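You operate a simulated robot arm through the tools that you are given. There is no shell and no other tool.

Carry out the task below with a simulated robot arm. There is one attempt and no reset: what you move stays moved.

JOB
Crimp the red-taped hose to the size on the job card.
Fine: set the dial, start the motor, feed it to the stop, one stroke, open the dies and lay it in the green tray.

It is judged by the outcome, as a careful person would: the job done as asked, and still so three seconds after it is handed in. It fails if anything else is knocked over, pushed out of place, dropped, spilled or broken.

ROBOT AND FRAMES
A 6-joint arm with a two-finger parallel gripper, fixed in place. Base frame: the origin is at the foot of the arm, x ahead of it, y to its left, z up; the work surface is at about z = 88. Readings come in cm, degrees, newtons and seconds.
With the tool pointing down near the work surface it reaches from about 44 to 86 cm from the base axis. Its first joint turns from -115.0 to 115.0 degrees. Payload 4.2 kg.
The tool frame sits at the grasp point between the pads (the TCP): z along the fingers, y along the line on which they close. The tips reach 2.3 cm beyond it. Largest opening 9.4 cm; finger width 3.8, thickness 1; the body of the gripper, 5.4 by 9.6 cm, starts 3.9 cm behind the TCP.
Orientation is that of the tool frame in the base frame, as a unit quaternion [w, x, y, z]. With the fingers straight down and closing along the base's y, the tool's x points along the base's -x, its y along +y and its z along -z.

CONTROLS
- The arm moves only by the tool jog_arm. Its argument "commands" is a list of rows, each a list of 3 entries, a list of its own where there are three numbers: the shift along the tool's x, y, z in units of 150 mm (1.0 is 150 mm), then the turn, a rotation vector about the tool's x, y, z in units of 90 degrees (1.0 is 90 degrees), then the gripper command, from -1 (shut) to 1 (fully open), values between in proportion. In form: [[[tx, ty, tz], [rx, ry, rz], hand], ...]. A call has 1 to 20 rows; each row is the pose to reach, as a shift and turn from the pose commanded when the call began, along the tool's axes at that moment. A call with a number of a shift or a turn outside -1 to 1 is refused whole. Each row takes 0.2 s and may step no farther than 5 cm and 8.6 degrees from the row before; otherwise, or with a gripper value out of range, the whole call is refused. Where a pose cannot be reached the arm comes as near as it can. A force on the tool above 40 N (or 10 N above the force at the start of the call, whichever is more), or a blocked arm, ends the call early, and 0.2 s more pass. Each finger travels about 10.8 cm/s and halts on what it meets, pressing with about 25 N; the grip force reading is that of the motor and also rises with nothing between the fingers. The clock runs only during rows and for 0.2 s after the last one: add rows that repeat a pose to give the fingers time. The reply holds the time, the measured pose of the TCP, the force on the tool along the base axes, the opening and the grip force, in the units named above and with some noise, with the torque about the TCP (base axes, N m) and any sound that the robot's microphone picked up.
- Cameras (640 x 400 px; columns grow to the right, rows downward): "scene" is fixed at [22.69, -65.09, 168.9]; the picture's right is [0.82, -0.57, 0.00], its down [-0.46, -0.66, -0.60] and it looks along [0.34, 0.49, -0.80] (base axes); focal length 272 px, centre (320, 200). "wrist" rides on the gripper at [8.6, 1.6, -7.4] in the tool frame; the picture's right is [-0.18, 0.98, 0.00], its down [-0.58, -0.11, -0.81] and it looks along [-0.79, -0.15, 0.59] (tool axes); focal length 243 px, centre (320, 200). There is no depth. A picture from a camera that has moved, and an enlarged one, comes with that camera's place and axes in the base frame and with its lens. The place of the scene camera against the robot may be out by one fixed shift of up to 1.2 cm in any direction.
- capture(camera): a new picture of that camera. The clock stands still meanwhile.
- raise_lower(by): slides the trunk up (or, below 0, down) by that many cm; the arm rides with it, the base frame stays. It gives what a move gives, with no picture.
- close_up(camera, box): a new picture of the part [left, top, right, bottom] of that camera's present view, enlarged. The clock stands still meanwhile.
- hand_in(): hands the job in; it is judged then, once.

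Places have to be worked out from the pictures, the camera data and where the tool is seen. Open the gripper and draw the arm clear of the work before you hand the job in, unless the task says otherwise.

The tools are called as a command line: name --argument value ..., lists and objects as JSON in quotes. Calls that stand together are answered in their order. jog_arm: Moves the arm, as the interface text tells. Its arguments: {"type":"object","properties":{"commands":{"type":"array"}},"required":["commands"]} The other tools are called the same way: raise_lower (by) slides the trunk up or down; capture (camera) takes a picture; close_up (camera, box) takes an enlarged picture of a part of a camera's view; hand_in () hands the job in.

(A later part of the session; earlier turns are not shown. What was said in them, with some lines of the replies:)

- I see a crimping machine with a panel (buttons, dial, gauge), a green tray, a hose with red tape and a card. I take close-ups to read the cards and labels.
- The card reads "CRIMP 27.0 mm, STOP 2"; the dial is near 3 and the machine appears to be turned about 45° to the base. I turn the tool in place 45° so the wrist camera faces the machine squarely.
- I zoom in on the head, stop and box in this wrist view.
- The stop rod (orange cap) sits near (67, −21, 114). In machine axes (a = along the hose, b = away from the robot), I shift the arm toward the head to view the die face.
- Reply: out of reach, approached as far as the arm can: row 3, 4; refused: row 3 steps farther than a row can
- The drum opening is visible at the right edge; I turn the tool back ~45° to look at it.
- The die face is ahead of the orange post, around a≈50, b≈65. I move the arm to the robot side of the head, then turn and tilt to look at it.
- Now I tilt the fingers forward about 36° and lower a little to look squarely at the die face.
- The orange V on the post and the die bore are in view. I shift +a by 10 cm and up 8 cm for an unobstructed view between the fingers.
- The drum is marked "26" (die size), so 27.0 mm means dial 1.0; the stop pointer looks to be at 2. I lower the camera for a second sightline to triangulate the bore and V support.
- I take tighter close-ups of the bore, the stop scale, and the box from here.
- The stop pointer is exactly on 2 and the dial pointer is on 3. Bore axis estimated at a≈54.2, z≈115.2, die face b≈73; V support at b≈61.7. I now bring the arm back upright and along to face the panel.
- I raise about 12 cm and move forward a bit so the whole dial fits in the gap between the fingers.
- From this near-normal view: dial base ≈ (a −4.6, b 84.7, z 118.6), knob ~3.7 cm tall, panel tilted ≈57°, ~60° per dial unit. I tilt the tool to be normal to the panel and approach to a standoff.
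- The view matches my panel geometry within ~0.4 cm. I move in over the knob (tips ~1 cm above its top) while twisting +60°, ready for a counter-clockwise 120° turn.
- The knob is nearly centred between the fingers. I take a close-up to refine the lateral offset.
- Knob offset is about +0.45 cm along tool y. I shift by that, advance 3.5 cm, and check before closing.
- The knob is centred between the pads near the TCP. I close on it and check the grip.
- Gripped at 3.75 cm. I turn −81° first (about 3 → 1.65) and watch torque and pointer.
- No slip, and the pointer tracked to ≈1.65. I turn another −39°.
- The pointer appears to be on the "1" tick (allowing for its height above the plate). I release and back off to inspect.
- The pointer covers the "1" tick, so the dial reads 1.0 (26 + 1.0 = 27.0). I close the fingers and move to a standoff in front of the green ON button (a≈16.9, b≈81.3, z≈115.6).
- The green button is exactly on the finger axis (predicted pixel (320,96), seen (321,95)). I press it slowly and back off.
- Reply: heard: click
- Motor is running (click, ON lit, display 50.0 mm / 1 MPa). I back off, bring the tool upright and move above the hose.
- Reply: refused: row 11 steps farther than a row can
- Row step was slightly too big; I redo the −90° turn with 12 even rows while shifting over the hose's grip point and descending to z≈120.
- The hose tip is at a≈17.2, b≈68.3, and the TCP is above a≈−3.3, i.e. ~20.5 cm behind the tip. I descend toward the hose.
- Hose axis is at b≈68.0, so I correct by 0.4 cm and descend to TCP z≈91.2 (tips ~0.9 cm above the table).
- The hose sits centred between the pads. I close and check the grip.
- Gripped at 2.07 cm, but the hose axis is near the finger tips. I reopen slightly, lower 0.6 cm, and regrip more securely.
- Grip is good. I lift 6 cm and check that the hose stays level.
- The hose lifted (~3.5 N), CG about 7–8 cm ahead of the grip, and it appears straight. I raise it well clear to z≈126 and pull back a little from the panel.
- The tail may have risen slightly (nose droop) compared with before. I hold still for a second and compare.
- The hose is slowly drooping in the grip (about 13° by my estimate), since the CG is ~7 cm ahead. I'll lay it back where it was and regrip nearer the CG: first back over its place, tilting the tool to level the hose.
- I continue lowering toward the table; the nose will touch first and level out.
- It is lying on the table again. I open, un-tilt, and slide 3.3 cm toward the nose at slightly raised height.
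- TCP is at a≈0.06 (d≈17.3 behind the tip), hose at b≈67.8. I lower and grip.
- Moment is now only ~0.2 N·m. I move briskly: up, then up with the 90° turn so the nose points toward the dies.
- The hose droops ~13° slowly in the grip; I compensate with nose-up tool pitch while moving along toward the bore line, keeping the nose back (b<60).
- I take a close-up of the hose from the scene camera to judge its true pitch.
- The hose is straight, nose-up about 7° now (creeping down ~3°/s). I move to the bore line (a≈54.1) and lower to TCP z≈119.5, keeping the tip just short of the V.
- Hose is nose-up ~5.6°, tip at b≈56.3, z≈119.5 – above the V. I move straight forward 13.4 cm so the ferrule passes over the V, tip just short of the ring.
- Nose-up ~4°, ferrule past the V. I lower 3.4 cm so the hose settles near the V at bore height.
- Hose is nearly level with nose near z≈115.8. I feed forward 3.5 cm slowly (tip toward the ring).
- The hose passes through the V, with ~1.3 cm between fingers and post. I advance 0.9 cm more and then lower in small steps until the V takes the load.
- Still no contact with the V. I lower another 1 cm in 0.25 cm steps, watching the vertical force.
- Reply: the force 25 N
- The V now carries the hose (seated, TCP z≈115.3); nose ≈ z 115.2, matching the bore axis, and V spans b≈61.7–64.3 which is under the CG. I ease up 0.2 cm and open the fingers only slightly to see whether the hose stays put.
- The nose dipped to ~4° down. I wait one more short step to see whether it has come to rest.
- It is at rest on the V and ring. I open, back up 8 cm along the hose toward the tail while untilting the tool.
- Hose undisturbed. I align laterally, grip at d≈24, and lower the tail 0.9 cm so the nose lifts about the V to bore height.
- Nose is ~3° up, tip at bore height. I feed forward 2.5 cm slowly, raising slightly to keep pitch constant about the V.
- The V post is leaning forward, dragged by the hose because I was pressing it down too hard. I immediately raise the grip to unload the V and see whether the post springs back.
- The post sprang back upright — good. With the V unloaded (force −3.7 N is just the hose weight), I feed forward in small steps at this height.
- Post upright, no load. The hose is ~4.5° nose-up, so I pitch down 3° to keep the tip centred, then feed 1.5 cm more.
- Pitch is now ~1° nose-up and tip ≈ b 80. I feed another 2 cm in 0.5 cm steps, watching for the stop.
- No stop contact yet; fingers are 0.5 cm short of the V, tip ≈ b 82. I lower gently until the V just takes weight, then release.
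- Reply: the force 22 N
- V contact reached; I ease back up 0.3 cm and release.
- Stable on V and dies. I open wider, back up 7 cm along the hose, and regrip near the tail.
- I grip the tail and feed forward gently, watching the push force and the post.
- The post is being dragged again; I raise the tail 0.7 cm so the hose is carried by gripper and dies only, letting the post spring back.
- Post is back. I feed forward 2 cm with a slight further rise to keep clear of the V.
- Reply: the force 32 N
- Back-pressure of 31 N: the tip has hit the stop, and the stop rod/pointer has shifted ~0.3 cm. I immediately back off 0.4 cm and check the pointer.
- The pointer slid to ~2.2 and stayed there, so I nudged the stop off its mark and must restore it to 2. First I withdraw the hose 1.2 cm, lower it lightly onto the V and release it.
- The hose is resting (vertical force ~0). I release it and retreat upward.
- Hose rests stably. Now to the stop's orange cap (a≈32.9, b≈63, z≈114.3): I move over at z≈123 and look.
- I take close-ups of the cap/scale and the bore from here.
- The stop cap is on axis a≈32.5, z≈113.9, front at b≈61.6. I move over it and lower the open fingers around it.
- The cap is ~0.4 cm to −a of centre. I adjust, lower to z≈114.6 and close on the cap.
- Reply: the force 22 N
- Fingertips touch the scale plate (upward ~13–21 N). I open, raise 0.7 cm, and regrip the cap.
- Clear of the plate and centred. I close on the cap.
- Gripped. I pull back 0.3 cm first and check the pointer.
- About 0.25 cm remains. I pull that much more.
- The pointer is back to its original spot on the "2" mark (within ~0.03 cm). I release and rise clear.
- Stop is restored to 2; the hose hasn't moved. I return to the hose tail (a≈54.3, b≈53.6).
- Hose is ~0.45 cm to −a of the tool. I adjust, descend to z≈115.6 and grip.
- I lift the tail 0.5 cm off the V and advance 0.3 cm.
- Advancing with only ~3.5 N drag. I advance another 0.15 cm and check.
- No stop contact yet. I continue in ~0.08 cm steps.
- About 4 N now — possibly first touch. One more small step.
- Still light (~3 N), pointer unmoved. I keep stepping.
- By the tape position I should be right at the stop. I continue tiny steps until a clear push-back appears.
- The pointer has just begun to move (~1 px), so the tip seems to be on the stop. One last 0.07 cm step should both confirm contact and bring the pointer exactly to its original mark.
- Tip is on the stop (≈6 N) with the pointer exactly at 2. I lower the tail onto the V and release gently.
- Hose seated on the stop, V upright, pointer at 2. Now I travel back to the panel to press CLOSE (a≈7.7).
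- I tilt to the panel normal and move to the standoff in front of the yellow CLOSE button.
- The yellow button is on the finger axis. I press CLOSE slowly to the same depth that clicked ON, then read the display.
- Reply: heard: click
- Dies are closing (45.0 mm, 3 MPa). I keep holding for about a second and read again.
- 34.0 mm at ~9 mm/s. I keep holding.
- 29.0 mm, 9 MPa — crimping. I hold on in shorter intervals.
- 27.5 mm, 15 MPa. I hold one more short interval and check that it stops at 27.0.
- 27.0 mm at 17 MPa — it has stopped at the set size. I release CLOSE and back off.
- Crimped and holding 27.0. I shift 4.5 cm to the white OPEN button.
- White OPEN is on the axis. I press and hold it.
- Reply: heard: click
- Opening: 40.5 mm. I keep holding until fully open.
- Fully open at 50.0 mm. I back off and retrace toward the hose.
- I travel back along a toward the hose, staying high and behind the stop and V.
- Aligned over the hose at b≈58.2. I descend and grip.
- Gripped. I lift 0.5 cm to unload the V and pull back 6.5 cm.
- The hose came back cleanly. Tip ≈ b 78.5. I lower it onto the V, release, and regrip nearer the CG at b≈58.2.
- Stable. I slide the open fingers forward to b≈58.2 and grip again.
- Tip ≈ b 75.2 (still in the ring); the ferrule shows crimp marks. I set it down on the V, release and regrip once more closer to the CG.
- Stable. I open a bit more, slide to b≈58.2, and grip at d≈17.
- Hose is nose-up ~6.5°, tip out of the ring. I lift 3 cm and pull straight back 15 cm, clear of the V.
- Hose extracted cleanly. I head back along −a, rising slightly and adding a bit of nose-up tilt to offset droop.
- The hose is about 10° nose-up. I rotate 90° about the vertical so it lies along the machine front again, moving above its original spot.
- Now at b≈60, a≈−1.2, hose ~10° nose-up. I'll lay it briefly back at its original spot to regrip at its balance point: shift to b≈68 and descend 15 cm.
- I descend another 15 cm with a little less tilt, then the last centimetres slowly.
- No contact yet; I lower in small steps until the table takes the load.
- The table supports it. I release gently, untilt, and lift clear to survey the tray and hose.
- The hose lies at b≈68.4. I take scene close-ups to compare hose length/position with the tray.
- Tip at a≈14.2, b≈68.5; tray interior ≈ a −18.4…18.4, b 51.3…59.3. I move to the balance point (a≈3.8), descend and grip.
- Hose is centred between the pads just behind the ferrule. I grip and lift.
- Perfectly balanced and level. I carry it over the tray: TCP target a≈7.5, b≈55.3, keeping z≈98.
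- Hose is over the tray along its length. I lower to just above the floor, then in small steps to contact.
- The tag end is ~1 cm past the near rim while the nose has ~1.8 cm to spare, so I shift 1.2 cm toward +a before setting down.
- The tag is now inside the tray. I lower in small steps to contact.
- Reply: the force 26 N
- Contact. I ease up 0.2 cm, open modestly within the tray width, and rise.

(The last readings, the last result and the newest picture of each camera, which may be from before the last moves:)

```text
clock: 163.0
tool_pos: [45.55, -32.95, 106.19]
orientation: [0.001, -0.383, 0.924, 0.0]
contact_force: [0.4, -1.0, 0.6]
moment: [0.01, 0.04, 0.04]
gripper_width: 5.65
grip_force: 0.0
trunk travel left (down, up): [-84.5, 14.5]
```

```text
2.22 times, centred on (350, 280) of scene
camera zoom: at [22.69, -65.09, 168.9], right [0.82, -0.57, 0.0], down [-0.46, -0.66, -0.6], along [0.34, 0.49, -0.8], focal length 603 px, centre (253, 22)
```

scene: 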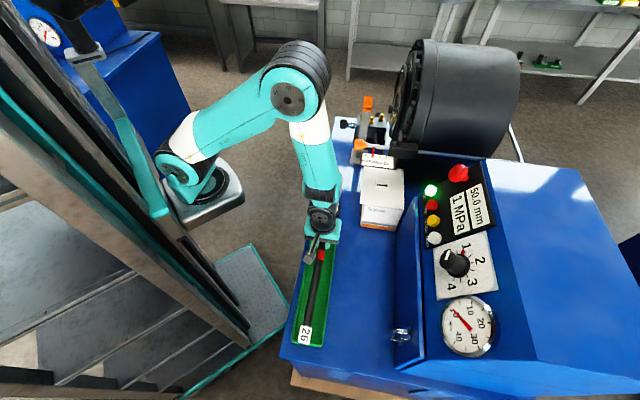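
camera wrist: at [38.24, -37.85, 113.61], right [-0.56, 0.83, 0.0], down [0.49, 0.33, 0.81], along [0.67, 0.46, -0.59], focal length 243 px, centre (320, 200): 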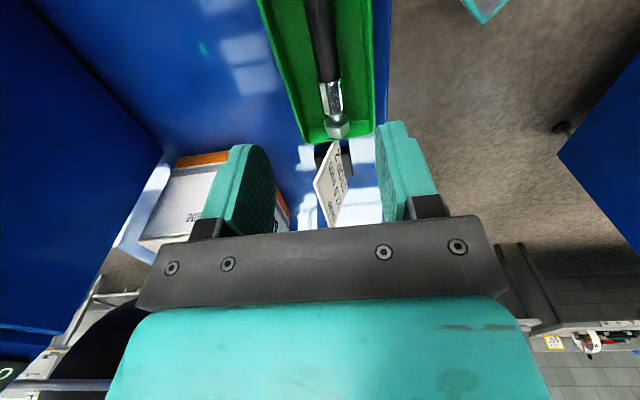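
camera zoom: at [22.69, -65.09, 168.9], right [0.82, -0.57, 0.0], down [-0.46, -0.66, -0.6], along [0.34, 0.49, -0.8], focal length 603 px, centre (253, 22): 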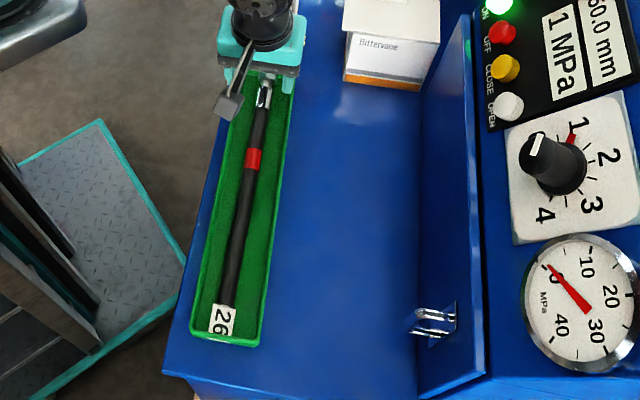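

I zoom in to check that the nut lies inside the far wall of the tray.

close_up --camera "wrist" --box '[260, 40, 420, 170]'

jog_arm --commands '[[[0.1, 0, -0.25], [0, 0, 0], 0.2], [[0.2, 0, -0.5], [0, 0, 0], 0.2], [[0.3, 0, -0.75], [0, 0, 0], 0.2], [[0.3, 0, -1.0], [0, 0, 0], 0.2]]'

capture --camera "wrist"

capture --camera "scene"

```text
3.08 times, centred on (340, 105) of wrist
camera zoom: at [38.24, -37.85, 113.61], right [-0.56, 0.83, 0.0], down [0.49, 0.33, 0.81], along [0.67, 0.46, -0.59], focal length 746 px, centre (258, 492)
```

zoom: 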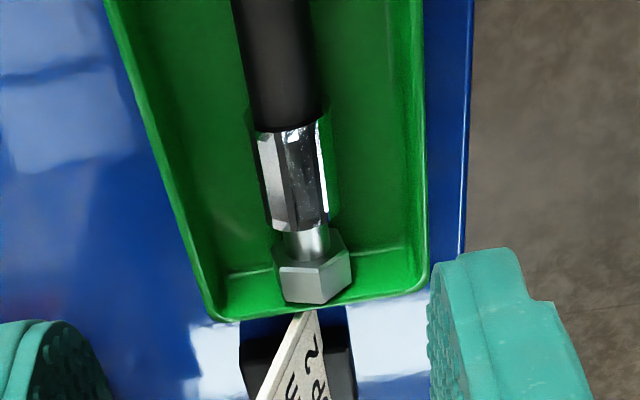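

```text
clock: 164.0
tool_pos: [41.92, -35.97, 121.11]
orientation: [0.0, -0.383, 0.924, 0.001]
contact_force: [0.4, -0.9, -0.7]
moment: [0.04, 0.0, -0.02]
gripper_width: 5.66
grip_force: 0.1
trunk travel left (down, up): [-84.5, 14.5]
```

```text
taken
camera wrist: at [34.74, -40.84, 128.55], right [-0.56, 0.83, 0.0], down [0.49, 0.33, 0.81], along [0.67, 0.46, -0.59], focal length 243 px, centre (320, 200)
```

wrist: 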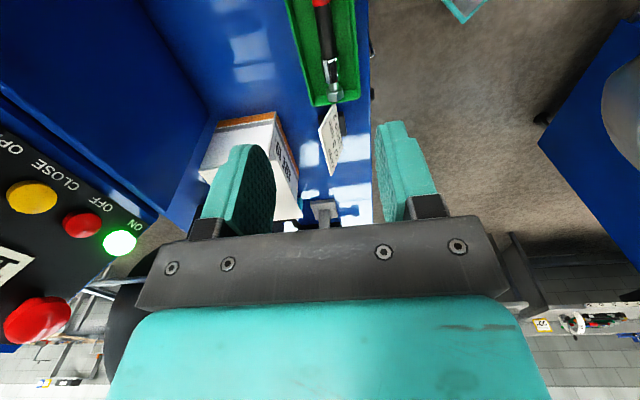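

```text
taken
```

scene: 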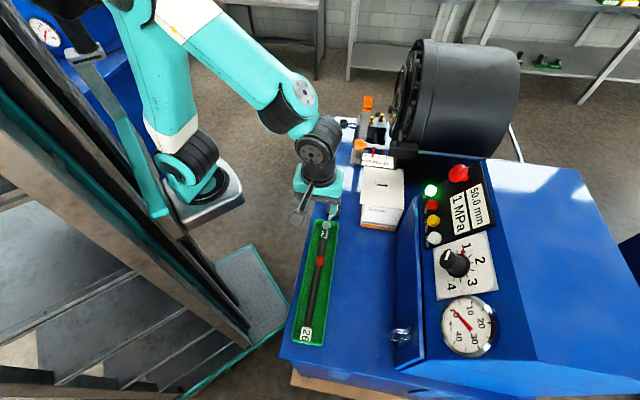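

I take close-ups to verify that nut and tag both lie inside the tray and the card is undisturbed.

close_up --camera "scene" --box '[300, 190, 360, 260]'

close_up --camera "scene" --box '[280, 290, 350, 360]'

close_up --camera "wrist" --box '[270, 30, 390, 190]'

close_up --camera "scene" --box '[330, 80, 450, 180]'

```text
5.71 times, centred on (330, 225) of scene
camera zoom: at [22.69, -65.09, 168.9], right [0.82, -0.57, 0.0], down [-0.46, -0.66, -0.6], along [0.34, 0.49, -0.8], focal length 1551 px, centre (263, 57)
```

zoom: 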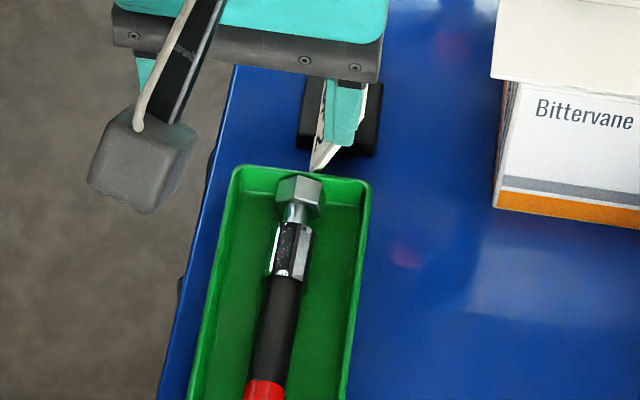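

```text
5.71 times, centred on (315, 325) of scene
camera zoom: at [22.69, -65.09, 168.9], right [0.82, -0.57, 0.0], down [-0.46, -0.66, -0.6], along [0.34, 0.49, -0.8], focal length 1551 px, centre (349, -514)
```

zoom: 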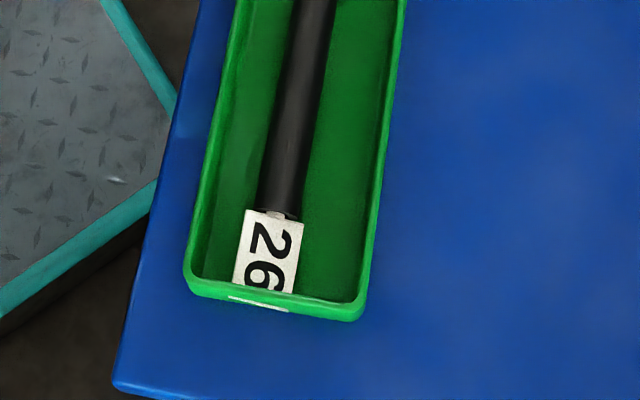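

```text
2.50 times, centred on (330, 110) of wrist
camera zoom: at [34.74, -40.84, 128.55], right [-0.56, 0.83, 0.0], down [0.49, 0.33, 0.81], along [0.67, 0.46, -0.59], focal length 606 px, centre (295, 425)
```

zoom: 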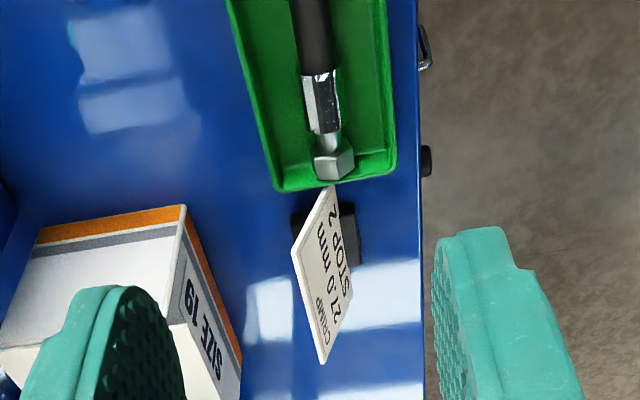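

```text
4.00 times, centred on (390, 130) of scene
camera zoom: at [22.69, -65.09, 168.9], right [0.82, -0.57, 0.0], down [-0.46, -0.66, -0.6], along [0.34, 0.49, -0.8], focal length 1086 px, centre (40, 480)
```

zoom: 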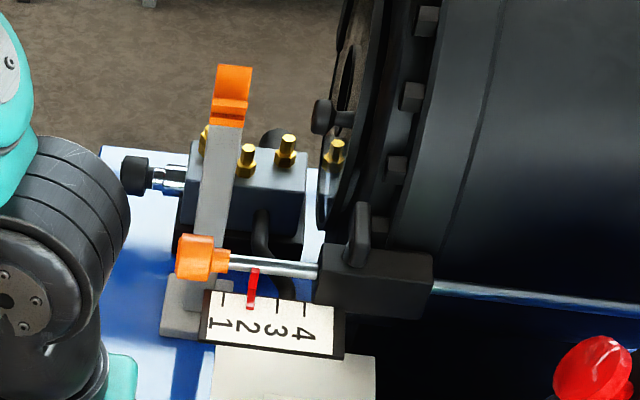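

Everything checks out: hose (with crimped ferrule) lying inside the tray, post upright, stop at 2, dial at 1, dies open. I raise the arm clear with the gripper open.

jog_arm --commands '[[[0, 0, -0.25], [0, 0, 0], 0.5], [[0, 0, -0.5], [0, 0, 0], 1], [[0, 0, -0.75], [0, 0, 0], 1], [[0, 0, -0.95], [0, 0, 0], 1], [[0, 0, -0.95], [0, 0, 0], 1], [[0, 0, -0.95], [0, 0, 0], 1]]'

capture --camera "scene"

close_up --camera "scene" --box '[280, 180, 420, 360]'

```text
clock: 165.4
tool_pos: [42.12, -35.98, 135.32]
orientation: [0.0, -0.383, 0.924, 0.001]
contact_force: [0.0, 0.0, 0.5]
moment: [-0.03, 0.0, 0.01]
gripper_width: 9.4
grip_force: 0.1
trunk travel left (down, up): [-84.5, 14.5]
```

```text
taken
```

scene: 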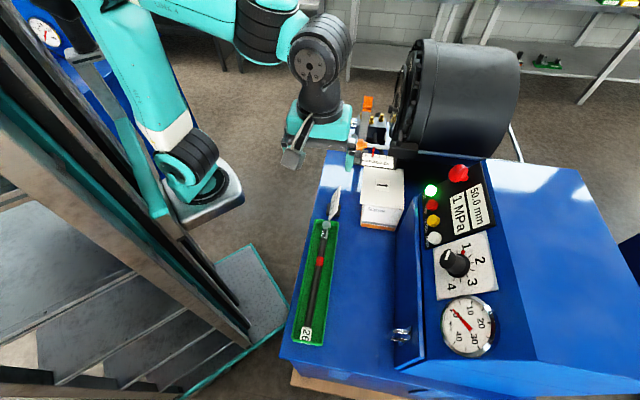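

```text
2.22 times, centred on (350, 270) of scene
camera zoom: at [22.69, -65.09, 168.9], right [0.82, -0.57, 0.0], down [-0.46, -0.66, -0.6], along [0.34, 0.49, -0.8], focal length 603 px, centre (253, 44)
```

zoom: 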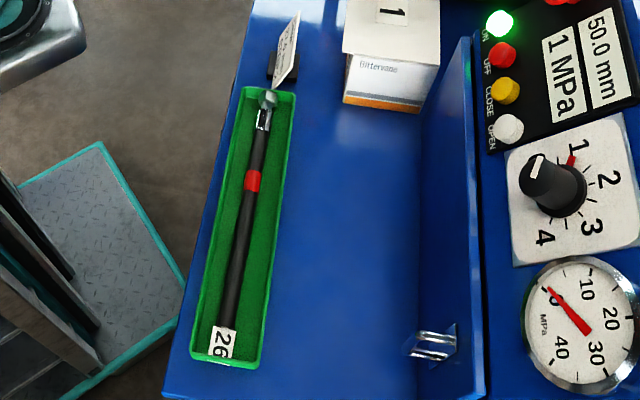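

The hose lies in the green tray, crimped to 27.0 mm. The dies are open, the arm is clear with the gripper open, and the card, box and tray look undisturbed. I hand the job in.

hand_in

```text
The job is handed in.
```

The red-taped hose is crimped and lying in the green tray. The display stopped at 27.0 mm with 17 MPa, which matches the job card. I've handed the job in, but no result has come back yet.

- **Settings:** the drum is marked 26, so I set the dial to 1.0, taking crimp size as die size plus dial. The 27.0 mm reading bears that out. The stop was already on 2, as the card asks.
- **Stroke:** I made one stroke with the hose tip against the stop, then opened the dies back to 50.0 mm.
- **Stop moved and reset:** my first feed pushed too hard and slid the stop from 2 to about 2.2. I backed the hose off, pulled the stop back to 2, and fed again lightly to about 6 N with the pointer on 2.
- **V support pulled over:** the V-shaped hose rest was dragged forward twice while I fed the hose, and sprang back upright each time. My fingertips also pressed briefly on the stop's scale plate. I saw no lasting change to either.
- **Handling:** the hose drooped in the grip, so I laid it back on the machine top and regripped it, once before the crimp and once after. It was never dropped.

The motor is still running, since you didn't ask me to switch it off. In the tray the hose is a tight fit: the nut is close to the far end wall, and the "26" tag reaches the near rim.
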